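You operate a simulated robot arm through the tools that you are given. There is no shell and no other tool. Be economical: measure what you need, move in short steps, check, and stop when the job is done.

Carry out the task below with a simulated robot arm. There is one attempt and no reset: what you move stays moved.

## Task
Press the bush into the blue sleeve to depth 2.
Fine: take it from the row by the small press; set the press's depth dial to 2; leave the slide out with the sleeve in it.
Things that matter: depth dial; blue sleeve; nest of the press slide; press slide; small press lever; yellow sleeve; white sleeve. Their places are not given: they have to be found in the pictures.

The check looks at the end state, three seconds after you hand in, the way a careful person would. Anything else that was tipped, shoved, dropped, spilled or broken makes it a failure.

## Robot
A 7-joint arm with a two-finger parallel gripper, fixed in place. Base frame: the origin is at the foot of the arm, x ahead of it, y to its left, z up; the work surface is at about z = 800. Readings come in mm, degrees, newtons and seconds.
With the tool pointing down near the work surface it reaches from about 300 to 700 mm from the base axis. Its first joint turns from -66.0 to 66.0 degrees. Payload 1.57 kg.
The TCP is the grasp point between the finger pads, 30 mm short of the fingertips. In the tool frame z runs along the fingers and y along their closing line. Largest opening 110 mm; finger width 24, thickness 12; the body of the gripper, 48 by 112 mm, starts 78 mm behind the TCP.
Orientation is told as [roll, pitch, yaw] about the base's x, y, z axes, in that order, counted from this pose: with the fingers straight down and closing along the base's y, the tool's x points along the base's -x, its y along +y and its z along -z.

## Interface
- The arm moves only by the tool step_arm. Its argument "commands" is a list of rows, each a list of 3 entries, a list of its own where there are three numbers: the shift along the tool's x, y, z in m, then the turn, a rotation vector about the tool's x, y, z in rad, then the closure, from 0 (fully open) to 1 (shut). In form: [[[dx, dy, dz], [wx, wy, wz], grip], ...]. A call has 1 to 20 rows; each row shifts and turns the commanded pose from where the row before left it, along the tool's axes as they then stand. Rows are played at 5 a second. More than 50 mm and 8.6 degrees between two rows, or a gripper value outside its range, and nothing of the call is played. A pose out of reach is approached as far as the arm can. The call stops where the force on the tool passes 70 N (or 10 N more than at its start, if that is more) or the arm is blocked; 0.2 s more then pass. The fingers move at their own pace (about 108 mm/s each) and stop on an object; they squeeze with about 31 N. The grip force told is the motor's: it shows also when the fingers shut on nothing. Time passes only in rows, and 0.2 s behind the last, so rows that do not move let the fingers close. The reply holds the time, the measured pose of the TCP, the force on the tool along the base axes, the opening and the grip force, in the units named above and with some noise.
- Cameras (640 x 400 px; columns grow to the right, rows downward): "scene" is fixed at [156, -375.7, 1414.9]; the picture's right is [0.80, -0.60, 0.00], its down [-0.25, -0.33, -0.91] and it looks along [0.54, 0.73, -0.42] (base axes); focal length 321 px, centre (320, 200). "wrist" rides on the gripper at [-36, 0, -80] in the tool frame; the picture's right is [0.00, -1.00, 0.00], its down [0.97, 0.00, -0.24] and it looks along [0.24, 0.00, 0.97] (tool axes); focal length 218 px, centre (320, 200).
- get_image(camera): a new picture of that camera. The clock stands still meanwhile.
- probe_pixels(camera, pixels): for up to 12 pixels [column, row] of the newest picture of that camera ("zoom" is the newest enlarged one), the place [x, y, z] in the base frame of the surface seen there, good to about 2 mm, but the place of the scene camera against the robot may be out by one fixed shift of up to 18 mm in any direction. The clock stands still meanwhile.
- enlarge(camera, box): a new picture of the part [left, top, right, bottom] of that camera's present view, enlarged. The clock stands still meanwhile.
- sign_off(): hands the job in; it is judged then, once.

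Keep the steps short. Do not move on a guess: measure, check each grasp and each placing, and mend mistakes. In all there are 80 turns and 38 pictures (those below and enlarged ones count). Leave the gripper open and the arm clear of the work at the hand-in unless told otherwise, and finish with a single line.

The tools are called after "Request:" as a command line: name --argument value ..., lists and objects as JSON in quotes. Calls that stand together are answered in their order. step_arm: Moves the arm, as the interface text tells. Its arguments: {"type":"object","properties":{"commands":{"type":"array"}},"required":["commands"]} The other tools are called the same way: get_image (camera) takes a picture; probe_pixels (camera, pixels) gives the place of the surface under pixels of a picture; enlarge (camera, box) takes an enlarged picture of a part of a camera's view; sign_off () hands the job in.

At the start:

```text
clock: 0.0
tcp_pos: [386.5, 103.0, 1285.6]
tcp_rot: [0.0, 0.0, 0.1]
ft_force: [0.2, 0.5, 0.3]
finger_gap: 109.9
grasp_force: 0.1
```

scene: 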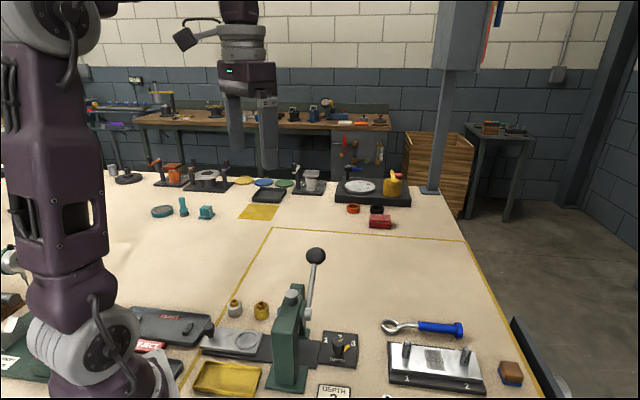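
wrist: 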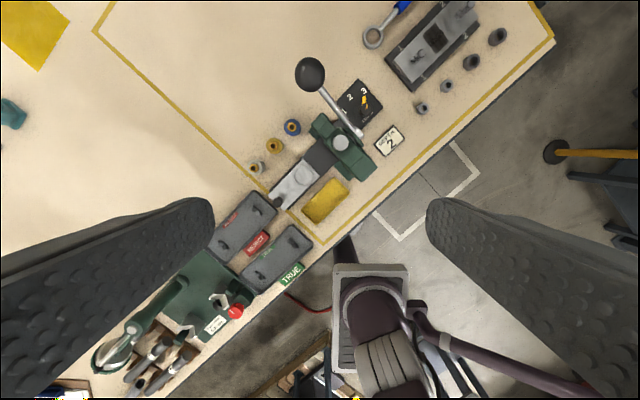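

I see the small press at about (335,145) in the wrist picture, with the sleeves next to it. I'll enlarge both views.

Request:
enlarge --camera "wrist" --box '[220, 40, 420, 260]'

Request:
enlarge --camera "scene" --box '[180, 230, 380, 400]'

```text
1.82 times, centred on (320, 150) of wrist
```

zoom: 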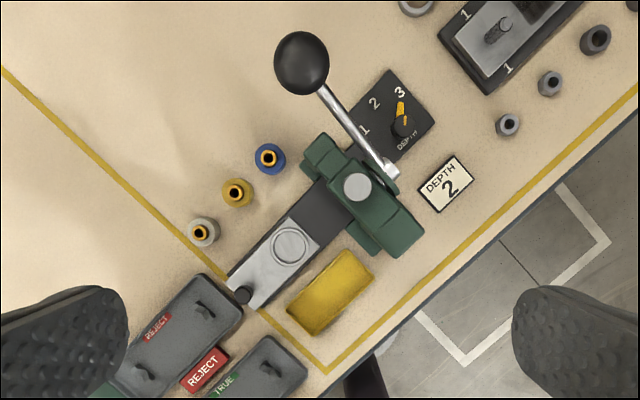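

```text
2.35 times, centred on (280, 315) of scene
```

zoom: 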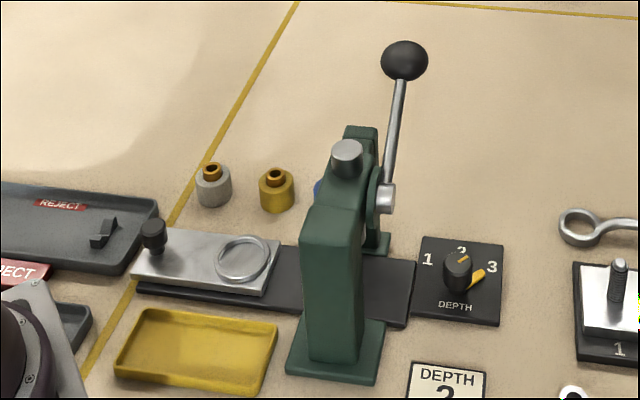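

The sleeves are blue (291,127), yellow (274,146) and white (255,168). The nest is at (303,175), the slide knob at (277,202), the dial at (367,109) and the lever ball at (310,75). I'll probe these with the wrist camera.

Request:
probe_pixels --camera "wrist" --pixels '[[291.4, 126.9], [274.4, 146.2], [255, 167.6], [303, 174.7], [277, 201.6], [367, 109], [343.6, 112], [350, 97], [363, 90.7], [310, 74.7], [358, 132.4], [340, 143]]'

Request:
probe_pixels --camera "zoom" --pixels '[[153, 224], [242, 258], [458, 262], [478, 276], [405, 60], [387, 195], [276, 172], [212, 167], [345, 150], [428, 262], [461, 252], [491, 268]]'

```text
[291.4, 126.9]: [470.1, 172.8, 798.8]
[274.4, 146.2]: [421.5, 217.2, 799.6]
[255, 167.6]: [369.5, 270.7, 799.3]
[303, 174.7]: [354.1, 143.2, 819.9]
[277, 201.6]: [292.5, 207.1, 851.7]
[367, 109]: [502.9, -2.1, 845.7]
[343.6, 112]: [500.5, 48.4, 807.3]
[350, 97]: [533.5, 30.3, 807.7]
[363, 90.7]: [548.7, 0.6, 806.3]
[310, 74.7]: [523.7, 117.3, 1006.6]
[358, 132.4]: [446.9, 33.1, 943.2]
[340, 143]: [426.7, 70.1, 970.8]
```

```text
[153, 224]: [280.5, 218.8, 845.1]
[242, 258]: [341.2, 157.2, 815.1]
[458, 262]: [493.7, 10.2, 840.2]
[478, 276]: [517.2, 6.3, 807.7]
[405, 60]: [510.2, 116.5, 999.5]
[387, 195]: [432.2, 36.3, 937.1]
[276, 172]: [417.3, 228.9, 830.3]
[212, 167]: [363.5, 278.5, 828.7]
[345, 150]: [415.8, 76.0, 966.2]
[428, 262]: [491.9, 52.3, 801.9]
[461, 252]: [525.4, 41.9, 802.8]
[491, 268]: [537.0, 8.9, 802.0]
```

Wrist probes give a dial centre near (503,-2). The digits sit at about 93° for 1, 47° for 2 and 3° for 3, and the pointer looks to be at 3. The lever ball is high, at z of about 1006. Next I'll move above the dial, staying well above the ball, for a closer look.

Request:
step_arm --commands '[[[-0.0257, -0.0138, 0.026], [0, 0, 0], 0], [[-0.0257, -0.0138, 0.026], [0, 0, 0], 0], [[-0.0257, -0.0138, 0.026], [0, 0, 0], 0], [[-0.0257, -0.0138, 0.026], [0, 0, 0], 0], [[-0.0257, -0.0138, 0.026], [0, 0, 0], 0], [[-0.0257, -0.0138, 0.026], [0, 0, 0], 0], [[0, 0, 0], [0, 0, 0], 0]]'

Request:
get_image --camera "wrist"

```text
clock: 1.6
tcp_pos: [541.0, 20.7, 1129.3]
tcp_rot: [-0.1, 0.0, 0.1]
ft_force: [-0.5, 0.2, 0.4]
finger_gap: 110.1
grasp_force: 0.1
```

```text
33 pictures are left
```

wrist: 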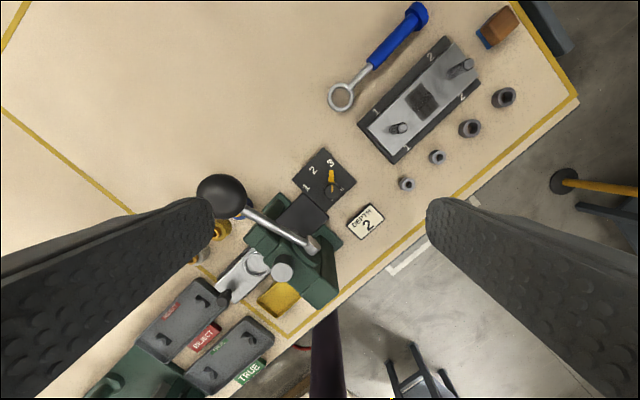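

Request:
enlarge --camera "wrist" --box '[270, 130, 390, 210]'

```text
5.00 times, centred on (330, 170) of wrist
```

zoom: 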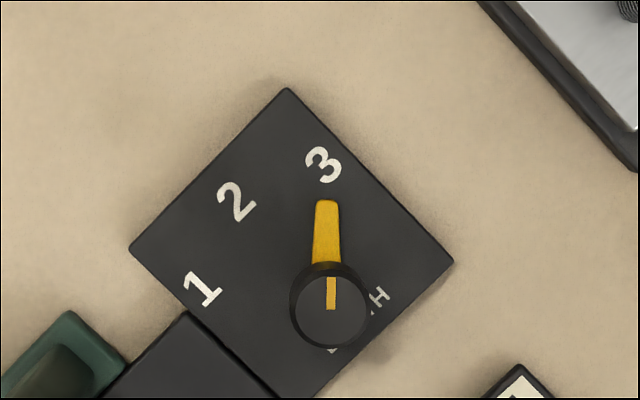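

The pointer is at 3. I'll probe the knob top and edges, the pointer, the digits and the plate corners.

Request:
probe_pixels --camera "zoom" --pixels '[[331, 312], [297, 312], [363, 312], [331, 340], [331, 285], [325, 205], [318, 255], [322, 164], [236, 202], [202, 288], [185, 315], [70, 315]]'

```text
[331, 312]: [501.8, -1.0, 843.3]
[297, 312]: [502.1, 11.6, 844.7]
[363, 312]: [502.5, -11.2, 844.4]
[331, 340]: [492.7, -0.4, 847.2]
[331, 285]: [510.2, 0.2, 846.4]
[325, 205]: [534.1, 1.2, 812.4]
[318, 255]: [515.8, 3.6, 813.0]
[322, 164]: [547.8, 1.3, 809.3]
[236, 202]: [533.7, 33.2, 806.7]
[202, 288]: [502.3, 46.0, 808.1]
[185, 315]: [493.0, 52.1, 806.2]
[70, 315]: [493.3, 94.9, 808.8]
```

The knob is centred at (502,0), is about 25 mm across and its top is at z 845. The pointer is low, at z 812. Turning from 3 to 2 is +45° about base z. Before descending I'll check how far out the press and lever reach.

Request:
enlarge --camera "wrist" --box '[190, 160, 350, 310]'

```text
2.67 times, centred on (270, 235) of wrist
```

zoom: 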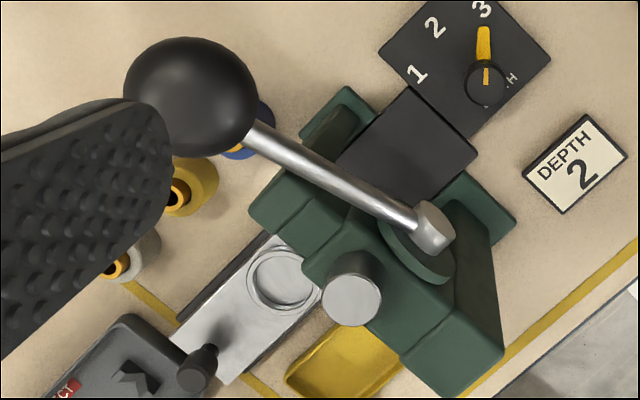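

Request:
probe_pixels --camera "zoom" --pixels '[[436, 222], [450, 235], [425, 275], [350, 295], [478, 205], [470, 290], [500, 345], [445, 345], [415, 215], [275, 140], [515, 225], [290, 190]]'

```text
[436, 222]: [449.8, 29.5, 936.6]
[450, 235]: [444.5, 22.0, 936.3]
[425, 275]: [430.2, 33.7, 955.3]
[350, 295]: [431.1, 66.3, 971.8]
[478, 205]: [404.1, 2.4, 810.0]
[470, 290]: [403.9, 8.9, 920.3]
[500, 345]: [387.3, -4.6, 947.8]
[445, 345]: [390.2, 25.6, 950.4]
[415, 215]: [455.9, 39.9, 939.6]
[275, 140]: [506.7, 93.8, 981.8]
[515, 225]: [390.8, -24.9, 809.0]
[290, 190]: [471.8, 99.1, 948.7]
```

The hub edge stays about 53 mm from the knob axis. If the closing line swings from 22.5° to 67.5°, the body keeps about 10 mm of clearance. I'll stay high, centre over the knob, yaw to -67.5° and narrow the gripper to about 50 mm.

Request:
step_arm --commands '[[[0.039, -0.0207, 0], [0, 0, 0], 0.3], [[0, 0, 0], [0, 0, 0.14726], 0.55], [[0, 0, 0], [0, 0, 0.14726], 0.55], [[0, 0, 0], [0, 0, 0.14726], 0.55], [[0, 0, 0], [0, 0, 0.14726], 0.55], [[0, 0, 0], [0, 0, 0.14726], 0.55], [[0, 0, 0], [0, 0, 0.14726], 0.55], [[0, 0, 0], [0, 0, 0.14726], 0.55], [[0, 0, 0], [0, 0, 0.14726], 0.55], [[0, 0, 0], [0, 0, 0], 0.55]]'

```text
clock: 3.8
tcp_pos: [502.0, 0.6, 1129.0]
tcp_rot: [-0.1, 0.0, -67.5]
ft_force: [0.0, 0.2, -0.3]
finger_gap: 49.3
grasp_force: 0.1
```

The gripper is over the knob at yaw -67.5°. I'll descend to z 905, with the tips at 875 still above the knob, and look.

Request:
step_arm --commands '[[[0, 0, 0.045], [0, 0, 0], 0.55], [[0, 0, 0.045], [0, 0, 0], 0.55], [[0, 0, 0.045], [0, 0, 0], 0.55], [[0, 0, 0.045], [0, 0, 0], 0.55], [[0, 0, 0.044], [0, 0, 0], 0.55], [[0, 0, 0], [0, 0, 0], 0.55]]'

Request:
get_image --camera "wrist"

```text
clock: 5.2
tcp_pos: [501.7, 1.6, 905.1]
tcp_rot: [0.0, 0.0, -67.4]
ft_force: [-1.1, -0.2, 0.0]
finger_gap: 49.5
grasp_force: 0.0
```

```text
30 pictures are left
```

wrist: 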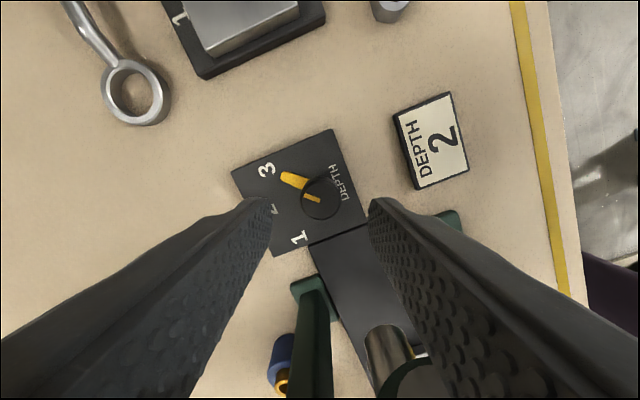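

The knob at (320,198) is centred between the fingers. I'll descend to z 853 and close on it.

Request:
step_arm --commands '[[[0, 0, 0.026], [0, 0, 0], 0.55], [[0, 0, 0.026], [0, 0, 0], 0.55], [[0, 0, 0], [0, 0, 0], 0.55], [[0, 0, 0], [0, 0, 0], 0.9], [[0, 0, 0], [0, 0, 0], 0.9], [[0, 0, 0], [0, 0, 0], 0.9]]'

```text
clock: 6.6
tcp_pos: [501.2, 0.0, 852.6]
tcp_rot: [0.0, 0.0, -67.5]
ft_force: [-2.8, -1.2, -5.7]
finger_gap: 27.5
grasp_force: 38.5
```

The grip holds the knob at 27.5 mm. Now I'll turn it +45° about base z.

Request:
step_arm --commands '[[[0, 0, 0], [0, 0, -0.1309], 0.9], [[0, 0, 0], [0, 0, -0.1309], 0.9], [[0, 0, 0], [0, 0, -0.1309], 0.9], [[0, 0, 0], [0, 0, -0.1309], 0.9], [[0, 0, 0], [0, 0, -0.1309], 0.9], [[0, 0, 0], [0, 0, -0.1309], 0.9], [[0, 0, 0], [0, 0, 0], 0.9], [[0, 0, 0], [0, 0, 0], 0.9]]'

Request:
get_image --camera "wrist"

```text
clock: 8.4
tcp_pos: [501.8, 0.3, 852.7]
tcp_rot: [0.0, 0.0, -22.4]
ft_force: [-5.5, 3.6, -15.2]
finger_gap: 27.4
grasp_force: 38.0
```

```text
29 pictures are left
```

wrist: 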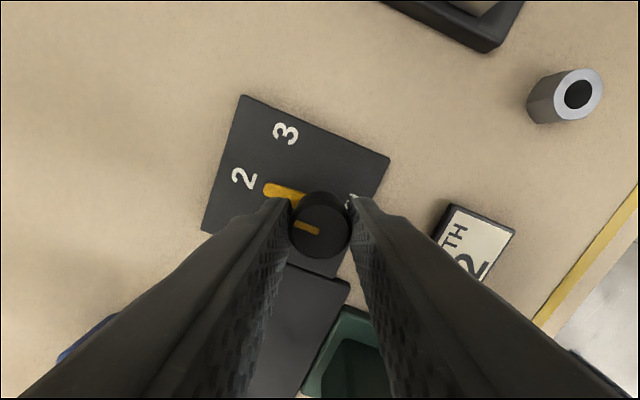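

The pointer now points at 2. I'll open to 50 mm, rise, and check the dial.

Request:
step_arm --commands '[[[0, 0, 0], [0, 0, 0], 0.55], [[0, 0, 0], [0, 0, 0], 0.55], [[0, 0, -0.04], [0, 0, 0], 0.55], [[0, 0, -0.045], [0, 0, 0], 0.55], [[0, 0, -0.045], [0, 0, 0], 0.55], [[0, 0, -0.045], [0, 0, 0], 0.55], [[0, 0, -0.045], [0, 0, 0], 0.55], [[0, 0, -0.045], [0, 0, 0], 0.55], [[0, 0, 0], [0, 0, 0], 0.55]]'

Request:
enlarge --camera "wrist" --box '[240, 110, 400, 230]'

```text
clock: 10.4
tcp_pos: [501.4, 1.3, 1118.1]
tcp_rot: [0.0, 0.0, -22.4]
ft_force: [0.8, 0.4, -0.1]
finger_gap: 49.8
grasp_force: 0.1
```

```text
3.33 times, centred on (320, 170) of wrist
```

zoom: 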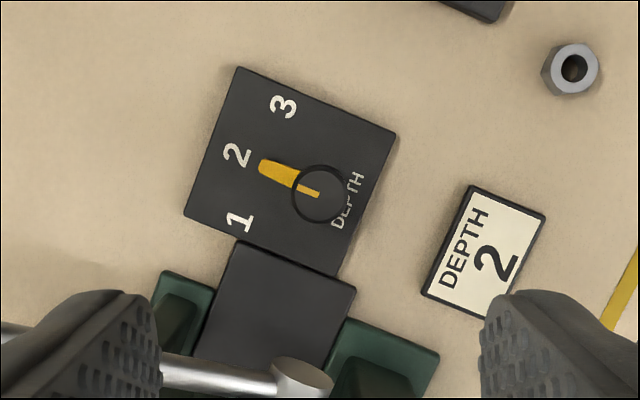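

The dial looks set to 2. I'll confirm the pointer angle numerically.

Request:
probe_pixels --camera "zoom" --pixels '[[264, 166], [292, 178], [319, 195], [237, 154]]'

```text
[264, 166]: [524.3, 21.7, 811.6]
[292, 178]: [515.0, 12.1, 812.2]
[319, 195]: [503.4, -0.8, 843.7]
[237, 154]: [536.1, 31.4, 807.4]
```

The pointer angle is about 44°, so the dial is at 2. Next I'll turn to yaw -45° and move high over the sleeve and nest area for accurate measurement.

Request:
step_arm --commands '[[[0, 0, 0], [0, 0, 0.1315], 0.3], [[0, 0, 0], [0, 0, 0.1315], 0], [[0, 0, 0], [0, 0, 0.1315], 0], [[0.0368, 0.016, 0], [0, 0, 0], 0], [[0.0368, 0.016, 0], [0, 0, 0], 0], [[0.0368, 0.016, 0], [0, 0, 0], 0], [[0, 0, 0], [0, 0, 0], 0]]'

Request:
enlarge --camera "wrist" --box '[200, 100, 440, 300]'

```text
clock: 12.0
tcp_pos: [456.4, 112.3, 1118.1]
tcp_rot: [0.0, 0.1, -44.9]
ft_force: [0.0, 0.1, 0.5]
finger_gap: 110.1
grasp_force: 0.1
```

```text
2.00 times, centred on (320, 200) of wrist
```

zoom: 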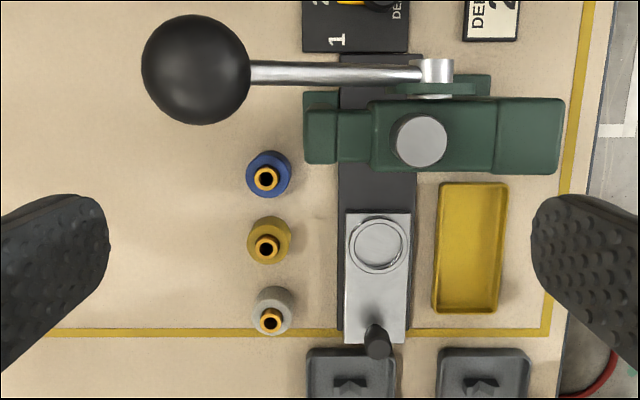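

This is a clear view. The blue sleeve is at (267,177), the nest at (378,245) and the slide knob at (378,342). I'll probe rims and edges.

Request:
probe_pixels --camera "zoom" --pixels '[[251, 177], [284, 177], [267, 160], [267, 192], [275, 172], [258, 172], [247, 176], [291, 176], [378, 245], [352, 245], [404, 245], [378, 222]]'

Request:
probe_pixels --camera "zoom" --pixels '[[378, 268], [378, 335], [378, 354], [348, 330], [405, 330], [409, 220], [348, 220], [378, 195], [266, 248], [341, 180], [267, 178], [350, 244]]'

```text
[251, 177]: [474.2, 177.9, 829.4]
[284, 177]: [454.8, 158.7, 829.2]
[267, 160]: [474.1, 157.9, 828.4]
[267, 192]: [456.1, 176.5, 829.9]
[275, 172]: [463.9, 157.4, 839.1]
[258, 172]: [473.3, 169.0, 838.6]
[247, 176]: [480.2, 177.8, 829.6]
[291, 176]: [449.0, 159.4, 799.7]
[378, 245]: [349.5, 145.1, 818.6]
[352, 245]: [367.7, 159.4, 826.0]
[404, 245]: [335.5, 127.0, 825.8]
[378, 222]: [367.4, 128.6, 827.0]
```

```text
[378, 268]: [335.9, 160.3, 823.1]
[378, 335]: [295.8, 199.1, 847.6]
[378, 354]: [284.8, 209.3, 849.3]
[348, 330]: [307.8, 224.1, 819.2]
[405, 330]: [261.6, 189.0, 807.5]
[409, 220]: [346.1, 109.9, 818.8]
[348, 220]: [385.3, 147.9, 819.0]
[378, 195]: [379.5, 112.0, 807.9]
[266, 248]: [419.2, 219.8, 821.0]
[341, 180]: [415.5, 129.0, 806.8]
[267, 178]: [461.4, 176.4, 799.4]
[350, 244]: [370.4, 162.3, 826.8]
```

The blue sleeve is centred at about (465,168), with its top at z 829. The nest is centred at about (351.5,144), with its floor at 819 and rim at 826. I'll check the green foot beside the blue sleeve.

Request:
probe_pixels --camera "zoom" --pixels '[[306, 155], [320, 155], [333, 155], [320, 140], [320, 120], [345, 155], [360, 145], [320, 162], [308, 165], [420, 140], [375, 165], [440, 165]]'

```text
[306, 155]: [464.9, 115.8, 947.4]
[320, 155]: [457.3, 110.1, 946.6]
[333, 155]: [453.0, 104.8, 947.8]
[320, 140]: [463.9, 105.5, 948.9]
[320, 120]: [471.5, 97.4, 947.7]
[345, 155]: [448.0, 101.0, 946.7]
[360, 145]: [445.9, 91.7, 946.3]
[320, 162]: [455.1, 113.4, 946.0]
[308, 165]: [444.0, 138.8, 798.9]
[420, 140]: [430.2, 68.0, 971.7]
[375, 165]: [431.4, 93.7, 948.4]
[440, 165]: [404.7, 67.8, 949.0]
```

What I took for the foot is actually the frame at z 947, close to the sleeve. Gripping at a yaw of about 110° keeps the gripper body and camera well clear of the frame and ball. I'll rotate there while still high.

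Request:
step_arm --commands '[[[0, 0, 0], [0, 0, -0.14238], 0], [[0, 0, 0], [0, 0, -0.14238], 0], [[0, 0, 0], [0, 0, -0.14238], 0], [[0, 0, 0], [0, 0, -0.14238], 0], [[0, 0, 0], [0, 0, -0.14238], 0], [[0, 0, 0], [0, 0, -0.14238], 0], [[0, 0, 0], [0, 0, -0.14238], 0], [[0, 0, 0], [0, 0, -0.14238], 0], [[0, 0, 0], [0, 0, -0.14238], 0], [[0, 0, 0], [0, 0, -0.14238], 0], [[0, 0, 0], [0, 0, -0.14238], 0], [[0, 0, 0], [0, 0, -0.14238], 0], [[0, 0, 0], [0, 0, -0.14238], 0], [[0, 0, 0], [0, 0, -0.14238], 0], [[0, 0, 0], [0, 0, -0.14238], 0], [[0, 0, 0], [0, 0, -0.14238], 0], [[0, 0, 0], [0, 0, -0.14238], 0], [[0, 0, 0], [0, 0, -0.14238], 0], [[0, 0, 0], [0, 0, -0.14238], 0], [[0, 0, 0], [0, 0, 0], 0]]'

```text
clock: 16.2
tcp_pos: [458.1, 111.4, 1119.2]
tcp_rot: [0.1, 0.0, 110.2]
ft_force: [0.1, 1.4, 0.4]
finger_gap: 110.3
grasp_force: 0.0
```

Yaw 110° is reached. Next I'll move over the blue sleeve and down to z 950 with the opening at 60 mm, then look.

Request:
step_arm --commands '[[[-0.0256, -0.013, 0], [0, 0, 0], 0.45], [[-0.0256, -0.013, 0], [0, 0, 0], 0.45], [[0, 0, 0.042], [0, 0, 0], 0.45], [[0, 0, 0.042], [0, 0, 0], 0.45], [[0, 0, 0.042], [0, 0, 0], 0.45], [[0, 0, 0.042], [0, 0, 0], 0.45], [[0, 0, 0], [0, 0, 0], 0.45]]'

Request:
get_image --camera "wrist"

```text
clock: 17.8
tcp_pos: [464.0, 170.4, 948.0]
tcp_rot: [0.0, 0.1, 110.0]
ft_force: [0.5, -0.9, 0.0]
finger_gap: 60.4
grasp_force: 0.1
```

```text
26 pictures are left
```

wrist: 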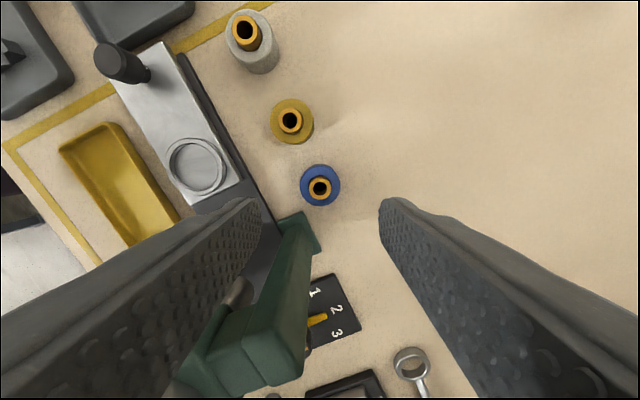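

Request:
enlarge --camera "wrist" --box '[280, 160, 360, 210]'

```text
8.00 times, centred on (320, 185) of wrist
```

zoom: 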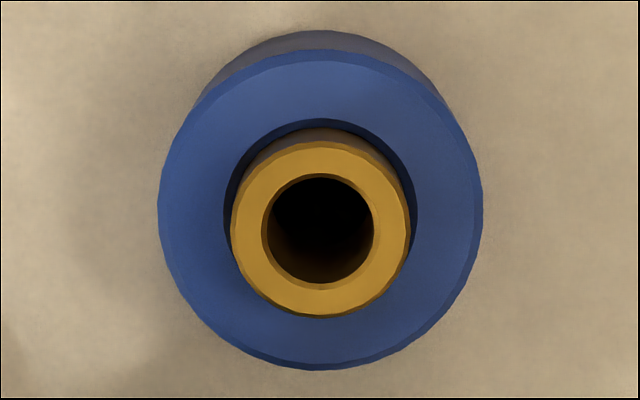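

The sleeve top is centred at (320,210) in the zoom, so the gripper is aligned over the blue sleeve at TCP (464,170.4). Before grasping I'll calibrate over the nest the same way.

Request:
step_arm --commands '[[[-0.0046, 0.0383, 0], [0, 0, 0], 0.45], [[-0.0046, 0.0383, 0], [0, 0, 0], 0.45], [[-0.0046, 0.0383, 0], [0, 0, 0], 0.45], [[0, 0, 0], [0, 0, 0], 0.45], [[0, 0, 0], [0, 0, 0], 0.45]]'

Request:
enlarge --camera "wrist" --box '[272, 155, 368, 215]'

```text
clock: 19.0
tcp_pos: [352.2, 141.8, 951.0]
tcp_rot: [0.0, 0.0, 110.1]
ft_force: [-0.4, -0.2, 0.3]
finger_gap: 60.5
grasp_force: 0.1
```

```text
6.67 times, centred on (320, 185) of wrist
```

zoom: 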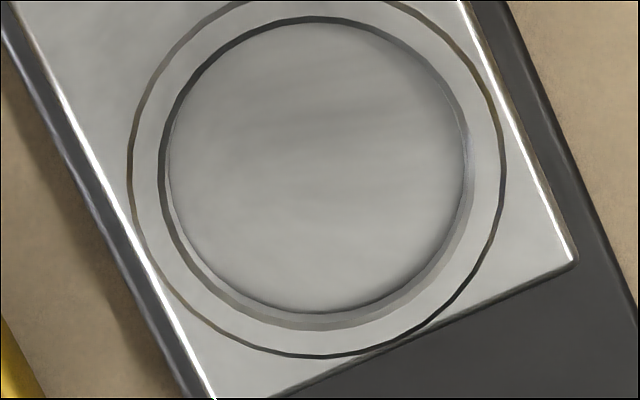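

The nest centre is about 4 mm off toward -tool x. The inner bore is about 45 mm against a 37 mm sleeve, so there is room. Next I'll go back over the blue sleeve, descend to z 842 (tips 812) and grip.

Request:
step_arm --commands '[[[0.0046, -0.0383, 0], [0, 0, 0], 0.45], [[0.0046, -0.0383, 0], [0, 0, 0], 0.45], [[0.0046, -0.0383, 0], [0, 0, 0], 0.45], [[0, 0, 0.036], [0, 0, 0], 0.45], [[0, 0, 0.036], [0, 0, 0], 0.45], [[0, 0, 0.036], [0, 0, 0], 0.45], [[0, 0, 0], [0, 0, 0], 0.45], [[0, 0, 0], [0, 0, 0], 0.8], [[0, 0, 0], [0, 0, 0], 0.8], [[0, 0, 0], [0, 0, 0], 0.8]]'

Request:
get_image --camera "wrist"

```text
clock: 21.2
tcp_pos: [462.8, 168.5, 843.2]
tcp_rot: [-0.1, 0.0, 110.1]
ft_force: [-0.2, -0.2, -0.4]
finger_gap: 36.7
grasp_force: 30.5
```

```text
23 pictures are left
```

wrist: 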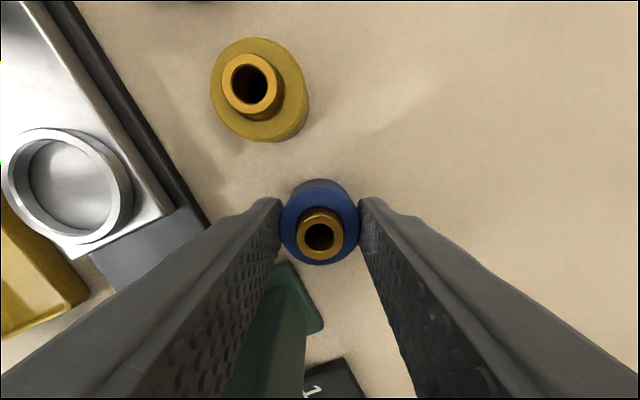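

The sleeve is gripped at 36.7 mm and centred. I'll lift it 50 mm, carry it to the nest and check before lowering.

Request:
step_arm --commands '[[[0, 0, -0.025], [0, 0, 0], 0.8], [[0, 0, -0.025], [0, 0, 0], 0.8], [[-0.0044, 0.0288, 0], [0, 0, 0], 0.8], [[-0.0044, 0.0288, 0], [0, 0, 0], 0.8], [[-0.0044, 0.0288, 0], [0, 0, 0], 0.8], [[-0.0045, 0.0289, 0], [0, 0, 0], 0.8], [[0, 0, 0], [0, 0, 0], 0.8], [[0, 0, 0], [0, 0, 0], 0.8]]'

Request:
get_image --camera "wrist"

```text
clock: 23.0
tcp_pos: [350.6, 146.7, 893.4]
tcp_rot: [0.0, 0.0, 110.2]
ft_force: [0.1, 0.0, -2.4]
finger_gap: 36.7
grasp_force: 30.9
```

```text
22 pictures are left
```

wrist: 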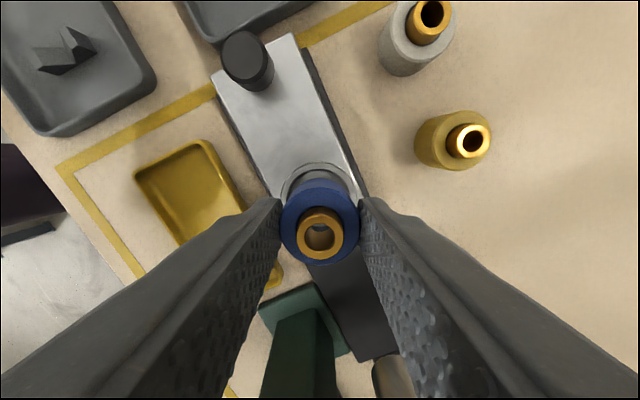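

The sleeve hangs over the nest at TCP (350.6,146.7). I'll lower it 30 mm gently.

Request:
step_arm --commands '[[[0, 0, 0.01], [0, 0, 0], 0.8], [[0, 0, 0.01], [0, 0, 0], 0.8], [[0, 0, 0.006], [0, 0, 0], 0.8], [[0, 0, 0.004], [0, 0, 0], 0.8], [[0, 0, 0], [0, 0, 0], 0.8]]'

```text
clock: 24.2
tcp_pos: [350.5, 146.4, 861.2]
tcp_rot: [0.2, 0.0, 109.9]
ft_force: [-0.8, -0.6, 4.7]
finger_gap: 36.8
grasp_force: 31.3
```

The z reading and light contact match the nest floor. I'll release, rise and inspect.

Request:
step_arm --commands '[[[0, 0, 0], [0, 0, 0], 0.45], [[0, 0, 0], [0, 0, 0], 0.45], [[0, 0, -0.04], [0, 0, 0], 0.45], [[0, 0, -0.05], [0, 0, 0], 0.45], [[0, 0, -0.05], [0, 0, 0], 0.45], [[0, 0, 0], [0, 0, 0], 0.45]]'

Request:
enlarge --camera "wrist" --box '[240, 100, 400, 220]'

```text
clock: 25.6
tcp_pos: [349.5, 146.3, 1000.7]
tcp_rot: [0.0, 0.0, 110.1]
ft_force: [-0.2, -0.4, -0.6]
finger_gap: 60.6
grasp_force: 0.0
```

```text
3.33 times, centred on (320, 160) of wrist
```

zoom: 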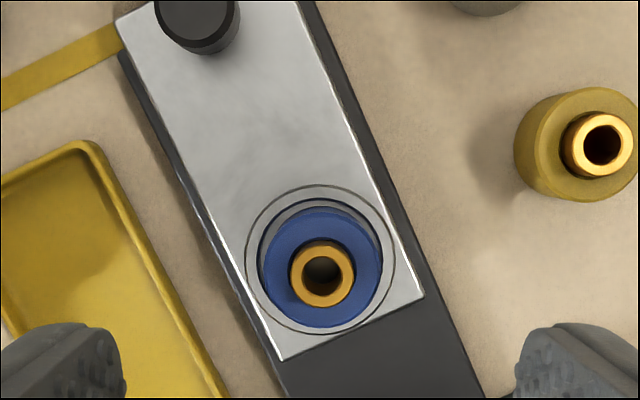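

The sleeve sits inside the nest ring. Next I'll measure the slide knob and the slide edges to push it in.

Request:
get_image --camera "wrist"

```text
20 pictures are left
```

wrist: 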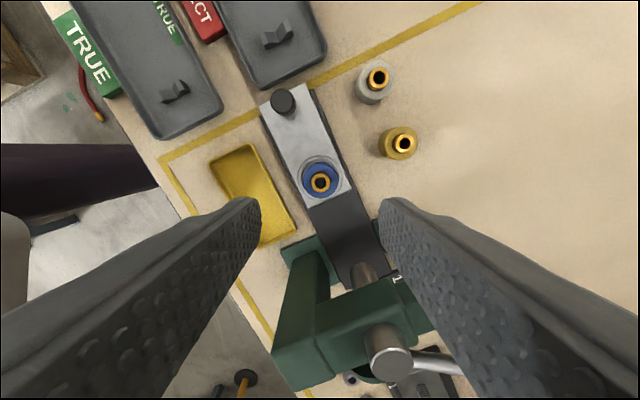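

Request:
probe_pixels --camera "wrist" --pixels '[[283, 99], [275, 99], [291, 99], [283, 92], [283, 105], [365, 278], [330, 215], [390, 360], [355, 200], [320, 163], [364, 300], [388, 345]]'

```text
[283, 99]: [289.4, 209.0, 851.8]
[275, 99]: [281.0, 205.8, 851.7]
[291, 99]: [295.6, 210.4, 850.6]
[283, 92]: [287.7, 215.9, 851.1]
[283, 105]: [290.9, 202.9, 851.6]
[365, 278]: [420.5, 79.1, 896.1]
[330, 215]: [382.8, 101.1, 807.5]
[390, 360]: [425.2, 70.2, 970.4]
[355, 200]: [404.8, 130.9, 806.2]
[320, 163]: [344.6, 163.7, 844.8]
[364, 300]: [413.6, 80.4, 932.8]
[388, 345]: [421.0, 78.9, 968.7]
```

The slide knob is at (289.5,208), its top at z 851. The ram axis is near (427,70), so travel is about 105 mm along the 45° line. I'll rotate to yaw 135° (tool x along the slide travel) and go above the knob at z 920.

Request:
step_arm --commands '[[[0, 0, 0], [0, 0, -0.1454], 0.55], [[0, 0, 0], [0, 0, -0.1454], 0.55], [[0, 0, 0], [0, 0, -0.1454], 0.55], [[-0.0432, 0, 0], [0, 0, 0], 0.55], [[-0.0432, -0.0008, 0], [0, 0, 0], 0.55], [[0, 0, 0.04], [0, 0, 0], 0.55], [[0, 0, 0.04], [0, 0, 0], 0.55], [[0, 0, 0], [0, 0, 0], 0.55]]'

Request:
get_image --camera "wrist"

```text
clock: 27.4
tcp_pos: [289.1, 208.8, 921.1]
tcp_rot: [0.0, 0.1, 135.2]
ft_force: [-0.5, 0.0, -0.3]
finger_gap: 49.7
grasp_force: 0.0
```

```text
19 pictures are left
```

wrist: 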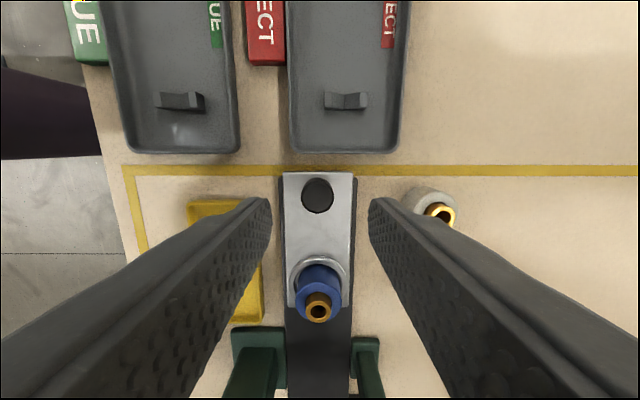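

The knob at (317,194) is aligned, and the trays and white sleeve are clear. I'll descend to z 856 (tips 826) and close on the knob.

Request:
step_arm --commands '[[[-0.001, 0, 0.033], [0, 0, 0], 0.55], [[0, 0, 0.032], [0, 0, 0], 0.55], [[0, 0, 0], [0, 0, 0], 0.55], [[0, 0, 0], [0, 0, 0], 0.95], [[0, 0, 0], [0, 0, 0], 0.95], [[0, 0, 0], [0, 0, 0], 0.95]]'

```text
clock: 28.8
tcp_pos: [287.7, 206.8, 857.8]
tcp_rot: [0.2, 0.0, 135.1]
ft_force: [-11.1, -11.9, -14.2]
finger_gap: 23.8
grasp_force: 36.4
```

The knob is gripped at 23.8 mm, with a small side load. I'll ease it 1 mm and push the slide in the first 20 mm.

Request:
step_arm --commands '[[[0, 0.001, 0], [0, 0, 0], 0.95], [[0.005, 0, 0], [0, 0, 0], 0.95], [[0.005, 0, 0], [0, 0, 0], 0.95], [[0.005, 0, 0], [0, 0, 0], 0.95], [[0.005, 0, 0], [0, 0, 0], 0.95], [[0, 0, 0], [0, 0, 0], 0.95]]'

Request:
get_image --camera "wrist"

```text
clock: 30.2
tcp_pos: [302.7, 192.6, 857.3]
tcp_rot: [0.1, 0.1, 135.0]
ft_force: [-16.6, -16.8, -19.9]
finger_gap: 23.5
grasp_force: 35.9
```

```text
18 pictures are left
```

wrist: 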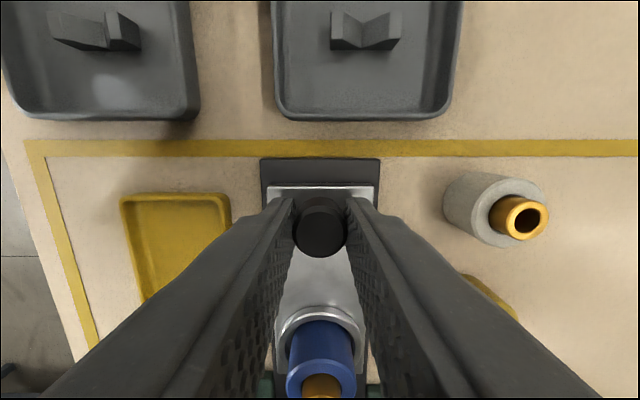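

The slide follows. The side load grew to about 23 N, so I'll ease the other way by 2 mm and read it.

Request:
step_arm --commands '[[[0, -0.002, 0], [0, 0, 0], 0.95], [[0, 0, 0], [0, 0, 0], 0.95]]'

```text
clock: 30.8
tcp_pos: [302.7, 192.8, 856.2]
tcp_rot: [0.3, 0.1, 135.1]
ft_force: [-22.8, -23.2, -9.2]
finger_gap: 23.6
grasp_force: 35.3
```

Request:
step_arm --commands '[[[0, 0.004, 0], [0, 0, 0], 0.95], [[0, 0, 0], [0, 0, 0], 0.95], [[0, 0, 0], [0, 0, 0], 0.95]]'

```text
clock: 31.6
tcp_pos: [302.3, 193.5, 858.2]
tcp_rot: [-0.2, -0.1, 135.0]
ft_force: [-1.5, -3.8, -13.7]
finger_gap: 23.5
grasp_force: 35.5
```

The side load is now near zero. I'll push on in 6 mm rows, about 60 mm.

Request:
step_arm --commands '[[[0.006, 0, 0], [0, 0, 0], 0.95], [[0.006, 0, 0], [0, 0, 0], 0.95], [[0.006, 0, 0], [0, 0, 0], 0.95], [[0.006, 0, 0], [0, 0, 0], 0.95], [[0.006, 0, 0], [0, 0, 0], 0.95], [[0.006, 0, 0], [0, 0, 0], 0.95], [[0.006, 0, 0], [0, 0, 0], 0.95], [[0.006, 0, 0], [0, 0, 0], 0.95], [[0.006, 0, 0], [0, 0, 0], 0.95], [[0.006, 0, 0], [0, 0, 0], 0.95], [[0, 0, 0], [0, 0, 0], 0.95]]'

Request:
get_image --camera "wrist"

```text
clock: 34.0
tcp_pos: [344.2, 150.1, 856.6]
tcp_rot: [-0.2, 0.0, 135.1]
ft_force: [15.1, 13.7, 26.2]
finger_gap: 23.5
grasp_force: 35.4
```

```text
17 pictures are left
```

wrist: 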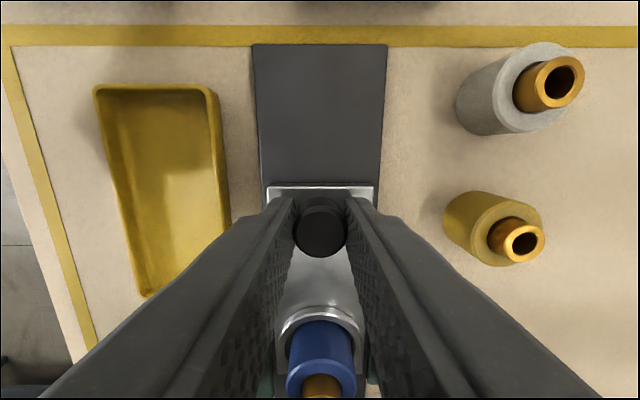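

The slide moves well, and about 27 mm remains. I'll ease the loads slightly and push on until the stop.

Request:
step_arm --commands '[[[0.004, -0.003, -0.002], [0, 0, 0], 0.95], [[0.004, 0, 0], [0, 0, 0], 0.95], [[0.004, 0, 0], [0, 0, 0], 0.95], [[0.004, 0, 0], [0, 0, 0], 0.95], [[0.004, 0, 0], [0, 0, 0], 0.95], [[0, 0, 0], [0, 0, 0], 0.95]]'

```text
clock: 35.4
tcp_pos: [360.3, 135.6, 858.4]
tcp_rot: [0.4, 0.1, 135.0]
ft_force: [-9.5, -8.1, -27.2]
finger_gap: 23.5
grasp_force: 35.7
```

Request:
step_arm --commands '[[[0.003, 0.001, 0.001], [0, 0, 0], 0.95], [[0.003, 0, 0], [0, 0, 0], 0.95], [[0.003, 0, 0], [0, 0, 0], 0.95], [[0, 0, 0], [0, 0, 0], 0.95]]'

Request:
enlarge --camera "scene" --box '[180, 230, 380, 400]'

```text
clock: 36.4
tcp_pos: [366.2, 131.0, 859.3]
tcp_rot: [0.0, 0.0, 135.0]
ft_force: [-11.3, -13.5, 24.5]
finger_gap: 23.9
grasp_force: 35.3
```

```text
2.35 times, centred on (280, 315) of scene
```

zoom: 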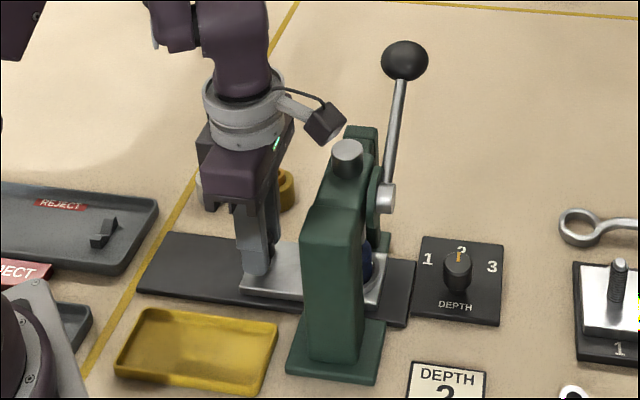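

The box on the wrist bracket at zoom (325,122) is close to the press in this view. I'll probe its place before pushing further.

Request:
probe_pixels --camera "zoom" --pixels '[[322, 125], [338, 122], [326, 140], [310, 128], [347, 150], [360, 130], [352, 142], [330, 175], [368, 265], [378, 290], [413, 300], [340, 215]]'

```text
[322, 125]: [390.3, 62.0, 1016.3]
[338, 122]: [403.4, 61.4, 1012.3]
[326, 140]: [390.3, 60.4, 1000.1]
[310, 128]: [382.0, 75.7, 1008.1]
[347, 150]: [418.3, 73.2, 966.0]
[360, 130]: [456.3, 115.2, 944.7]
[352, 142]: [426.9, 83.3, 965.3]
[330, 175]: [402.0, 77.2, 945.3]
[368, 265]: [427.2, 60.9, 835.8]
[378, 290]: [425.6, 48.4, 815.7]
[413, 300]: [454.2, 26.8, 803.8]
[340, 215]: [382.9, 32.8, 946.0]
```

The box is about 30 mm above the ram cap, so it's clear. I'll push in 2 mm rows to find the stop.

Request:
step_arm --commands '[[[0.002, 0.001, -0.001], [0, 0, 0], 0.95], [[0.002, 0, 0], [0, 0, 0], 0.95], [[0.002, 0, 0], [0, 0, 0], 0.95], [[0, 0, 0], [0, 0, 0], 0.95]]'

```text
clock: 37.4
tcp_pos: [368.3, 127.1, 858.3]
tcp_rot: [-0.2, -0.1, 135.2]
ft_force: [-27.0, 10.3, -5.0]
finger_gap: 23.8
grasp_force: 36.3
```

Resistance has risen to about 26 N along the slide. One more 2 mm will confirm whether it's the stop.

Request:
step_arm --commands '[[[0.002, 0, 0], [0, 0, 0], 0.95], [[0, 0, 0], [0, 0, 0], 0.95]]'

```text
clock: 38.0
tcp_pos: [369.9, 124.3, 858.8]
tcp_rot: [0.0, 0.0, 135.1]
ft_force: [-27.0, 10.9, -4.0]
finger_gap: 24.1
grasp_force: 35.9
```

The force is constant while the fingers slip, so the slide is at its stop. I'll release and rise straight up, then look.

Request:
step_arm --commands '[[[-0.002, 0, 0], [0, 0, 0], 0.55], [[0, 0, 0], [0, 0, 0], 0.55], [[0, 0, 0], [0, 0, 0], 0.55], [[0, 0, -0.04], [0, 0, 0], 0.55], [[0, 0, -0.05], [0, 0, 0], 0.55], [[0, 0, -0.05], [0, 0, 0], 0.55], [[-0.04, 0, -0.03], [0, 0, 0], 0.55], [[-0.04, 0, 0], [0, 0, 0], 0.55], [[0, 0, 0], [0, 0, 0], 0.55]]'

Request:
get_image --camera "wrist"

Request:
enlarge --camera "scene" --box '[200, 230, 380, 390]'

```text
clock: 40.0
tcp_pos: [312.0, 182.3, 1029.4]
tcp_rot: [0.1, -0.1, 135.0]
ft_force: [-0.1, -0.6, 1.2]
finger_gap: 49.3
grasp_force: 0.2
```

```text
15 pictures are left
```

wrist: 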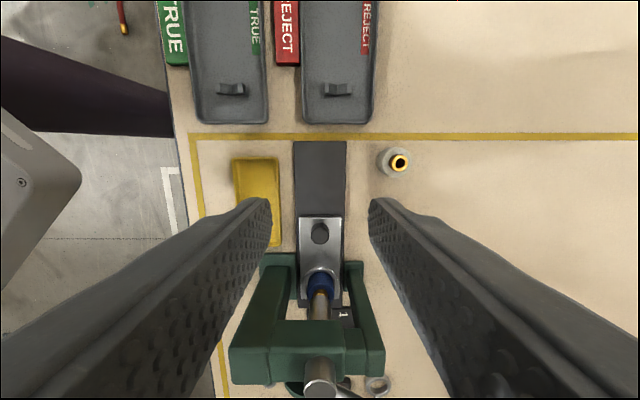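

```text
2.50 times, centred on (290, 310) of scene
```

zoom: 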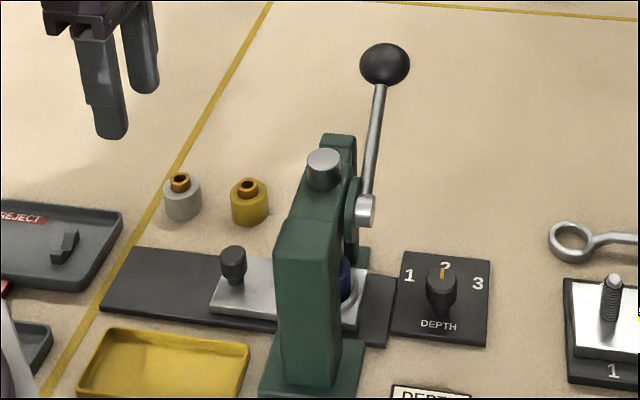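

The sleeve is under the ram and the dial still reads 2. Now for the lever: the pivot is near v=339, z=938, and the ball near (524,117,1006), so it swings in the 45° vertical plane. I'll rise, go over the ball and turn to yaw 45° so the fingers close across that plane.

Request:
step_arm --commands '[[[0, 0, -0.05], [0, 0, 0], 0.3], [[0, 0, -0.05], [0, 0, 0], 0.3], [[0.0392, -0.0208, 0], [0, 0, 0], 0.3], [[0.0392, -0.0208, 0], [0, 0, 0], 0.3], [[0.0392, -0.0208, 0], [0, 0, 0], 0.3], [[0.0392, -0.0208, 0], [0, 0, 0], 0.3], [[0.0392, -0.0208, 0], [0, 0, 0], 0.3], [[0, 0, 0], [0, 0, 0.1428], 0.3], [[0, 0, 0], [0, 0, 0.1428], 0.3], [[0, 0, 0], [0, 0, 0.1428], 0.3], [[0, 0, 0], [0, 0, 0.1428], 0.3], [[0, 0, 0], [0, 0, 0.1428], 0.3], [[0, 0, 0], [0, 0, 0.1428], 0.3], [[0, 0, 0], [0, 0, 0.1428], 0.3], [[0, 0, 0], [0, 0, 0.1428], 0.3], [[0, 0, 0], [0, 0, 0.1428], 0.3], [[0, 0, 0], [0, 0, 0.1428], 0.3], [[0, 0, 0], [0, 0, 0.1428], 0.3], [[0, 0, 0], [0, 0, 0], 0.3]]'

Request:
get_image --camera "wrist"

```text
clock: 44.0
tcp_pos: [524.5, 117.1, 1129.1]
tcp_rot: [0.1, 0.0, 44.9]
ft_force: [-0.4, 0.2, -0.9]
finger_gap: 77.0
grasp_force: 0.1
```

```text
13 pictures are left
```

wrist: 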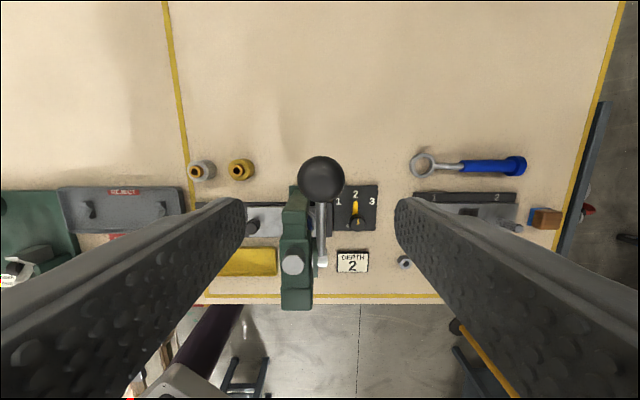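

Request:
probe_pixels --camera "wrist" --pixels '[[321, 178], [300, 178], [342, 178], [321, 158], [321, 197], [321, 170], [321, 210], [321, 230], [321, 250], [321, 262]]'

```text
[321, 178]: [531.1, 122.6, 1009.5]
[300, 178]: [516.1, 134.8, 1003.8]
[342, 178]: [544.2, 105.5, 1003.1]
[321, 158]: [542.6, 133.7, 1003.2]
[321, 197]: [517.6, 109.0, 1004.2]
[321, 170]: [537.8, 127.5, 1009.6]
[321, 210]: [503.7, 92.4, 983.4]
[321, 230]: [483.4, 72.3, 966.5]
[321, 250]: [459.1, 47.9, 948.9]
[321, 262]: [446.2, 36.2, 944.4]
```

The ball is at about (530,120.7), its top near z 1010 and diameter about 46 mm. I'll centre on it, descend to z 990 and close.

Request:
step_arm --commands '[[[-0.0064, -0.0012, 0.04], [0, 0, 0], 0.3], [[0, 0, 0.04], [0, 0, 0], 0.3], [[0, 0, 0.04], [0, 0, 0], 0.3], [[0, 0, 0.019], [0, 0, 0], 0.3], [[0, 0, 0], [0, 0, 0], 0.3], [[0, 0, 0], [0, 0, 0], 0.75], [[0, 0, 0], [0, 0, 0], 0.75], [[0, 0, 0], [0, 0, 0], 0.75]]'

Request:
get_image --camera "wrist"

```text
clock: 45.8
tcp_pos: [530.9, 120.4, 989.9]
tcp_rot: [-0.1, 0.0, 45.0]
ft_force: [-0.1, 0.3, -6.9]
finger_gap: 47.0
grasp_force: 45.0
```

```text
12 pictures are left
```

wrist: 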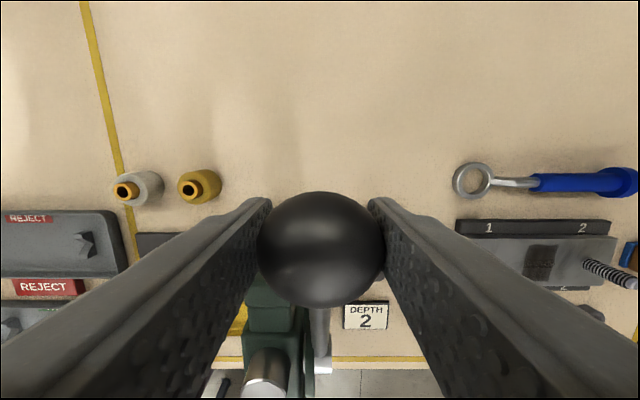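

The ball is gripped at 47.0 mm. I'll start pulling down along the estimated arc, the first 16°.

Request:
step_arm --commands '[[[-0.0035, 0, 0.0085], [0, 0, 0], 0.8], [[-0.0029, 0, 0.0089], [0, 0, 0], 0.8], [[-0.0022, 0, 0.009], [0, 0, 0], 0.8], [[-0.0016, 0, 0.0091], [0, 0, 0], 0.8], [[0, 0, 0], [0, 0, 0], 0.8]]'

```text
clock: 47.0
tcp_pos: [537.6, 128.7, 955.1]
tcp_rot: [0.0, -0.1, 45.2]
ft_force: [3.6, 10.0, 11.5]
finger_gap: 47.1
grasp_force: 45.5
```

It moves freely, with about 12 N of resistance. I'll continue down the next 16°.

Request:
step_arm --commands '[[[-0.002, 0, 0.0092], [0, 0, 0], 0.8], [[-0.0003, 0, 0.0093], [0, 0, 0], 0.8], [[0.0003, 0, 0.0093], [0, 0, 0], 0.8], [[0.001, 0, 0.0092], [0, 0, 0], 0.8], [[0, 0, 0], [0, 0, 0], 0.8]]'

Request:
enlarge --camera "scene" --box '[200, 200, 400, 390]'

```text
clock: 48.2
tcp_pos: [537.8, 129.6, 918.5]
tcp_rot: [-0.1, 0.1, 45.1]
ft_force: [0.5, 6.9, 7.5]
finger_gap: 47.0
grasp_force: 45.0
```

```text
2.11 times, centred on (300, 295) of scene
```

zoom: 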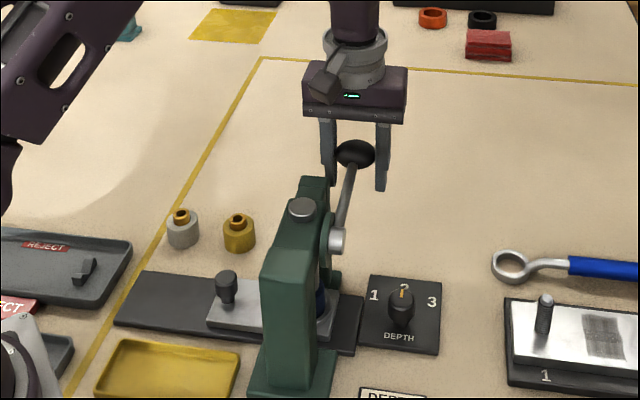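

The ram cap is coming down with the lever. I'll continue another 16°.

Request:
step_arm --commands '[[[0.001, 0, 0.0091], [0, 0, 0], 0.8], [[0.0022, 0, 0.009], [0, 0, 0], 0.8], [[0.0029, 0, 0.0089], [0, 0, 0], 0.8], [[0.0035, 0, 0.0085], [0, 0, 0], 0.8], [[0, 0, 0], [0, 0, 0], 0.8]]'

```text
clock: 49.4
tcp_pos: [532.6, 123.7, 882.2]
tcp_rot: [-0.2, -0.3, 45.1]
ft_force: [10.1, 16.9, 27.9]
finger_gap: 47.6
grasp_force: 44.9
```

Resistance is now 28 N and rising. I'll continue in smaller steps.

Request:
step_arm --commands '[[[0.0015, 0, 0.0042], [0, 0, 0], 0.8], [[0.002, 0, 0.0042], [0, 0, 0], 0.8], [[0, 0, 0], [0, 0, 0], 0.8]]'

Request:
enlarge --camera "scene" --box '[200, 200, 400, 390]'

```text
clock: 50.2
tcp_pos: [525.5, 118.0, 871.6]
tcp_rot: [0.1, 0.4, 44.9]
ft_force: [-13.2, -8.5, 6.2]
finger_gap: 45.7
grasp_force: 44.8
```

```text
2.11 times, centred on (300, 295) of scene
```

zoom: 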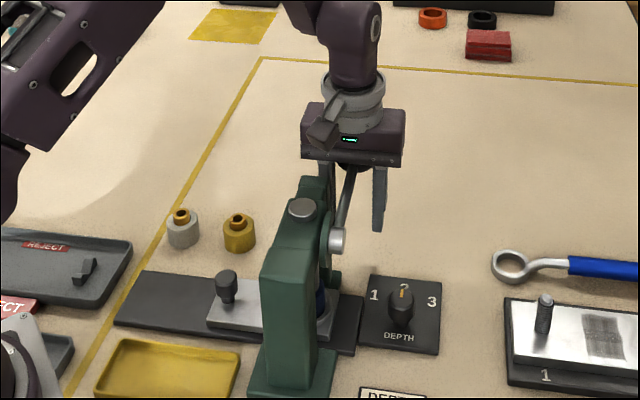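

The lever stalled around -10° and the fingers slipped down over the ball, because friction alone is too weak. I'll open, rise above the ball, measure it and push with closed fingertips.

Request:
step_arm --commands '[[[0, 0, 0], [0, 0, 0], 0.3], [[0, 0, 0], [0, 0, 0], 0.3], [[0, 0, -0.04], [0, 0, 0], 0.3], [[0, 0, -0.04], [0, 0, 0], 0.3], [[0, 0, -0.04], [0, 0, 0], 0.3], [[0, 0, -0.04], [0, 0, 0], 0.3], [[0, 0, 0], [0, 0, 0], 0.3]]'

Request:
get_image --camera "wrist"

```text
clock: 51.8
tcp_pos: [527.0, 120.4, 1033.0]
tcp_rot: [0.1, 0.1, 45.1]
ft_force: [0.2, -0.1, 0.6]
finger_gap: 77.1
grasp_force: 0.0
```

```text
9 pictures are left
```

wrist: 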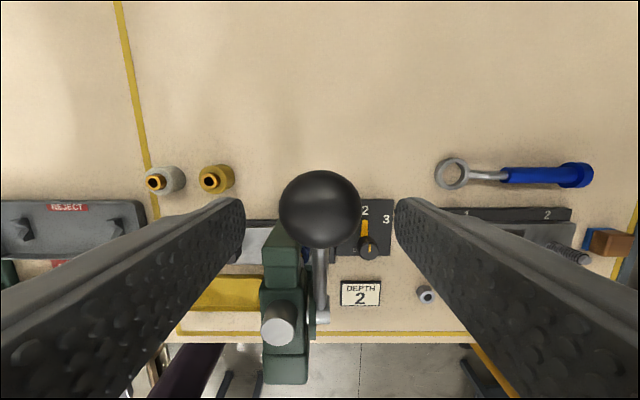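

Request:
probe_pixels --camera "wrist" --pixels '[[320, 209], [320, 195], [320, 222], [305, 209], [335, 209], [276, 327], [320, 260]]'

```text
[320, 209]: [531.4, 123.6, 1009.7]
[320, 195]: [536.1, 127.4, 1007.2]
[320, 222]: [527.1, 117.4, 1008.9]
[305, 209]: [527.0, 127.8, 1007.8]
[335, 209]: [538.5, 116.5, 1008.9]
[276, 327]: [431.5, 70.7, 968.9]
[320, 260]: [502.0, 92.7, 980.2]
```

The lever springs back up by itself (ball top at z 1010 again). Now I'll rise to z 1055, centre over the ball and close the fingers fully.

Request:
step_arm --commands '[[[-0.003, -0.0015, -0.022], [0, 0, 0], 0.3], [[0, 0, 0], [0, 0, 0], 1], [[0, 0, 0], [0, 0, 0], 1], [[0, 0, 0], [0, 0, 0], 1], [[0, 0, 0], [0, 0, 0], 1]]'

```text
clock: 53.0
tcp_pos: [530.8, 120.1, 1055.8]
tcp_rot: [0.0, 0.0, 45.1]
ft_force: [1.1, 0.2, 0.2]
finger_gap: 0.0
grasp_force: 21.3
```

The fingers are shut above the ball. I'll go down to contact and push along the arc.

Request:
step_arm --commands '[[[0, 0, 0.014], [0, 0, 0], 1], [[-0.0035, 0, 0.0085], [0, 0, 0], 1], [[-0.0029, 0, 0.0089], [0, 0, 0], 1], [[-0.0022, 0, 0.009], [0, 0, 0], 1], [[-0.0016, 0, 0.0091], [0, 0, 0], 1], [[-0.001, 0, 0.0092], [0, 0, 0], 1], [[-0.0003, 0, 0.0093], [0, 0, 0], 1], [[0, 0, 0], [0, 0, 0], 1]]'

```text
clock: 54.8
tcp_pos: [540.9, 129.0, 987.9]
tcp_rot: [0.0, 0.0, 45.1]
ft_force: [0.7, 0.7, 2.2]
finger_gap: 0.1
grasp_force: 21.7
```

Light contact at 2 N. I'll continue down.

Request:
step_arm --commands '[[[0.0003, 0, 0.0093], [0, 0, 0], 1], [[0.001, 0, 0.0092], [0, 0, 0], 1], [[0.0016, 0, 0.0091], [0, 0, 0], 1], [[0.0022, 0, 0.009], [0, 0, 0], 1], [[0, 0, 0], [0, 0, 0], 1]]'

Request:
get_image --camera "wrist"

```text
clock: 55.6
tcp_pos: [541.4, 128.3, 971.0]
tcp_rot: [-0.4, -0.7, 45.1]
ft_force: [-16.6, -3.6, 44.5]
finger_gap: 0.0
grasp_force: 21.2
stopped in row 3: the force on the tool passed its limit (the readings are from after the stop); the commanded pose is now the measured one
```

```text
8 pictures are left
```

wrist: 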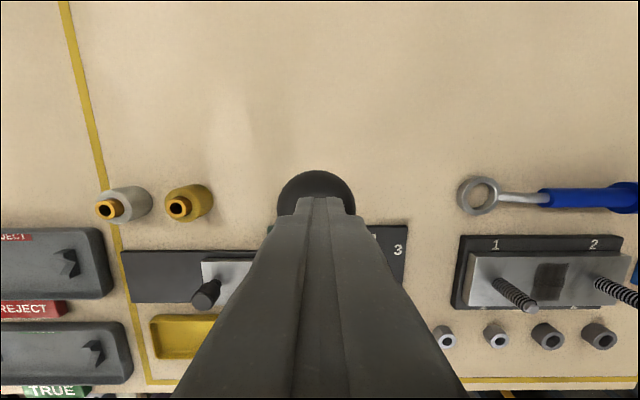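

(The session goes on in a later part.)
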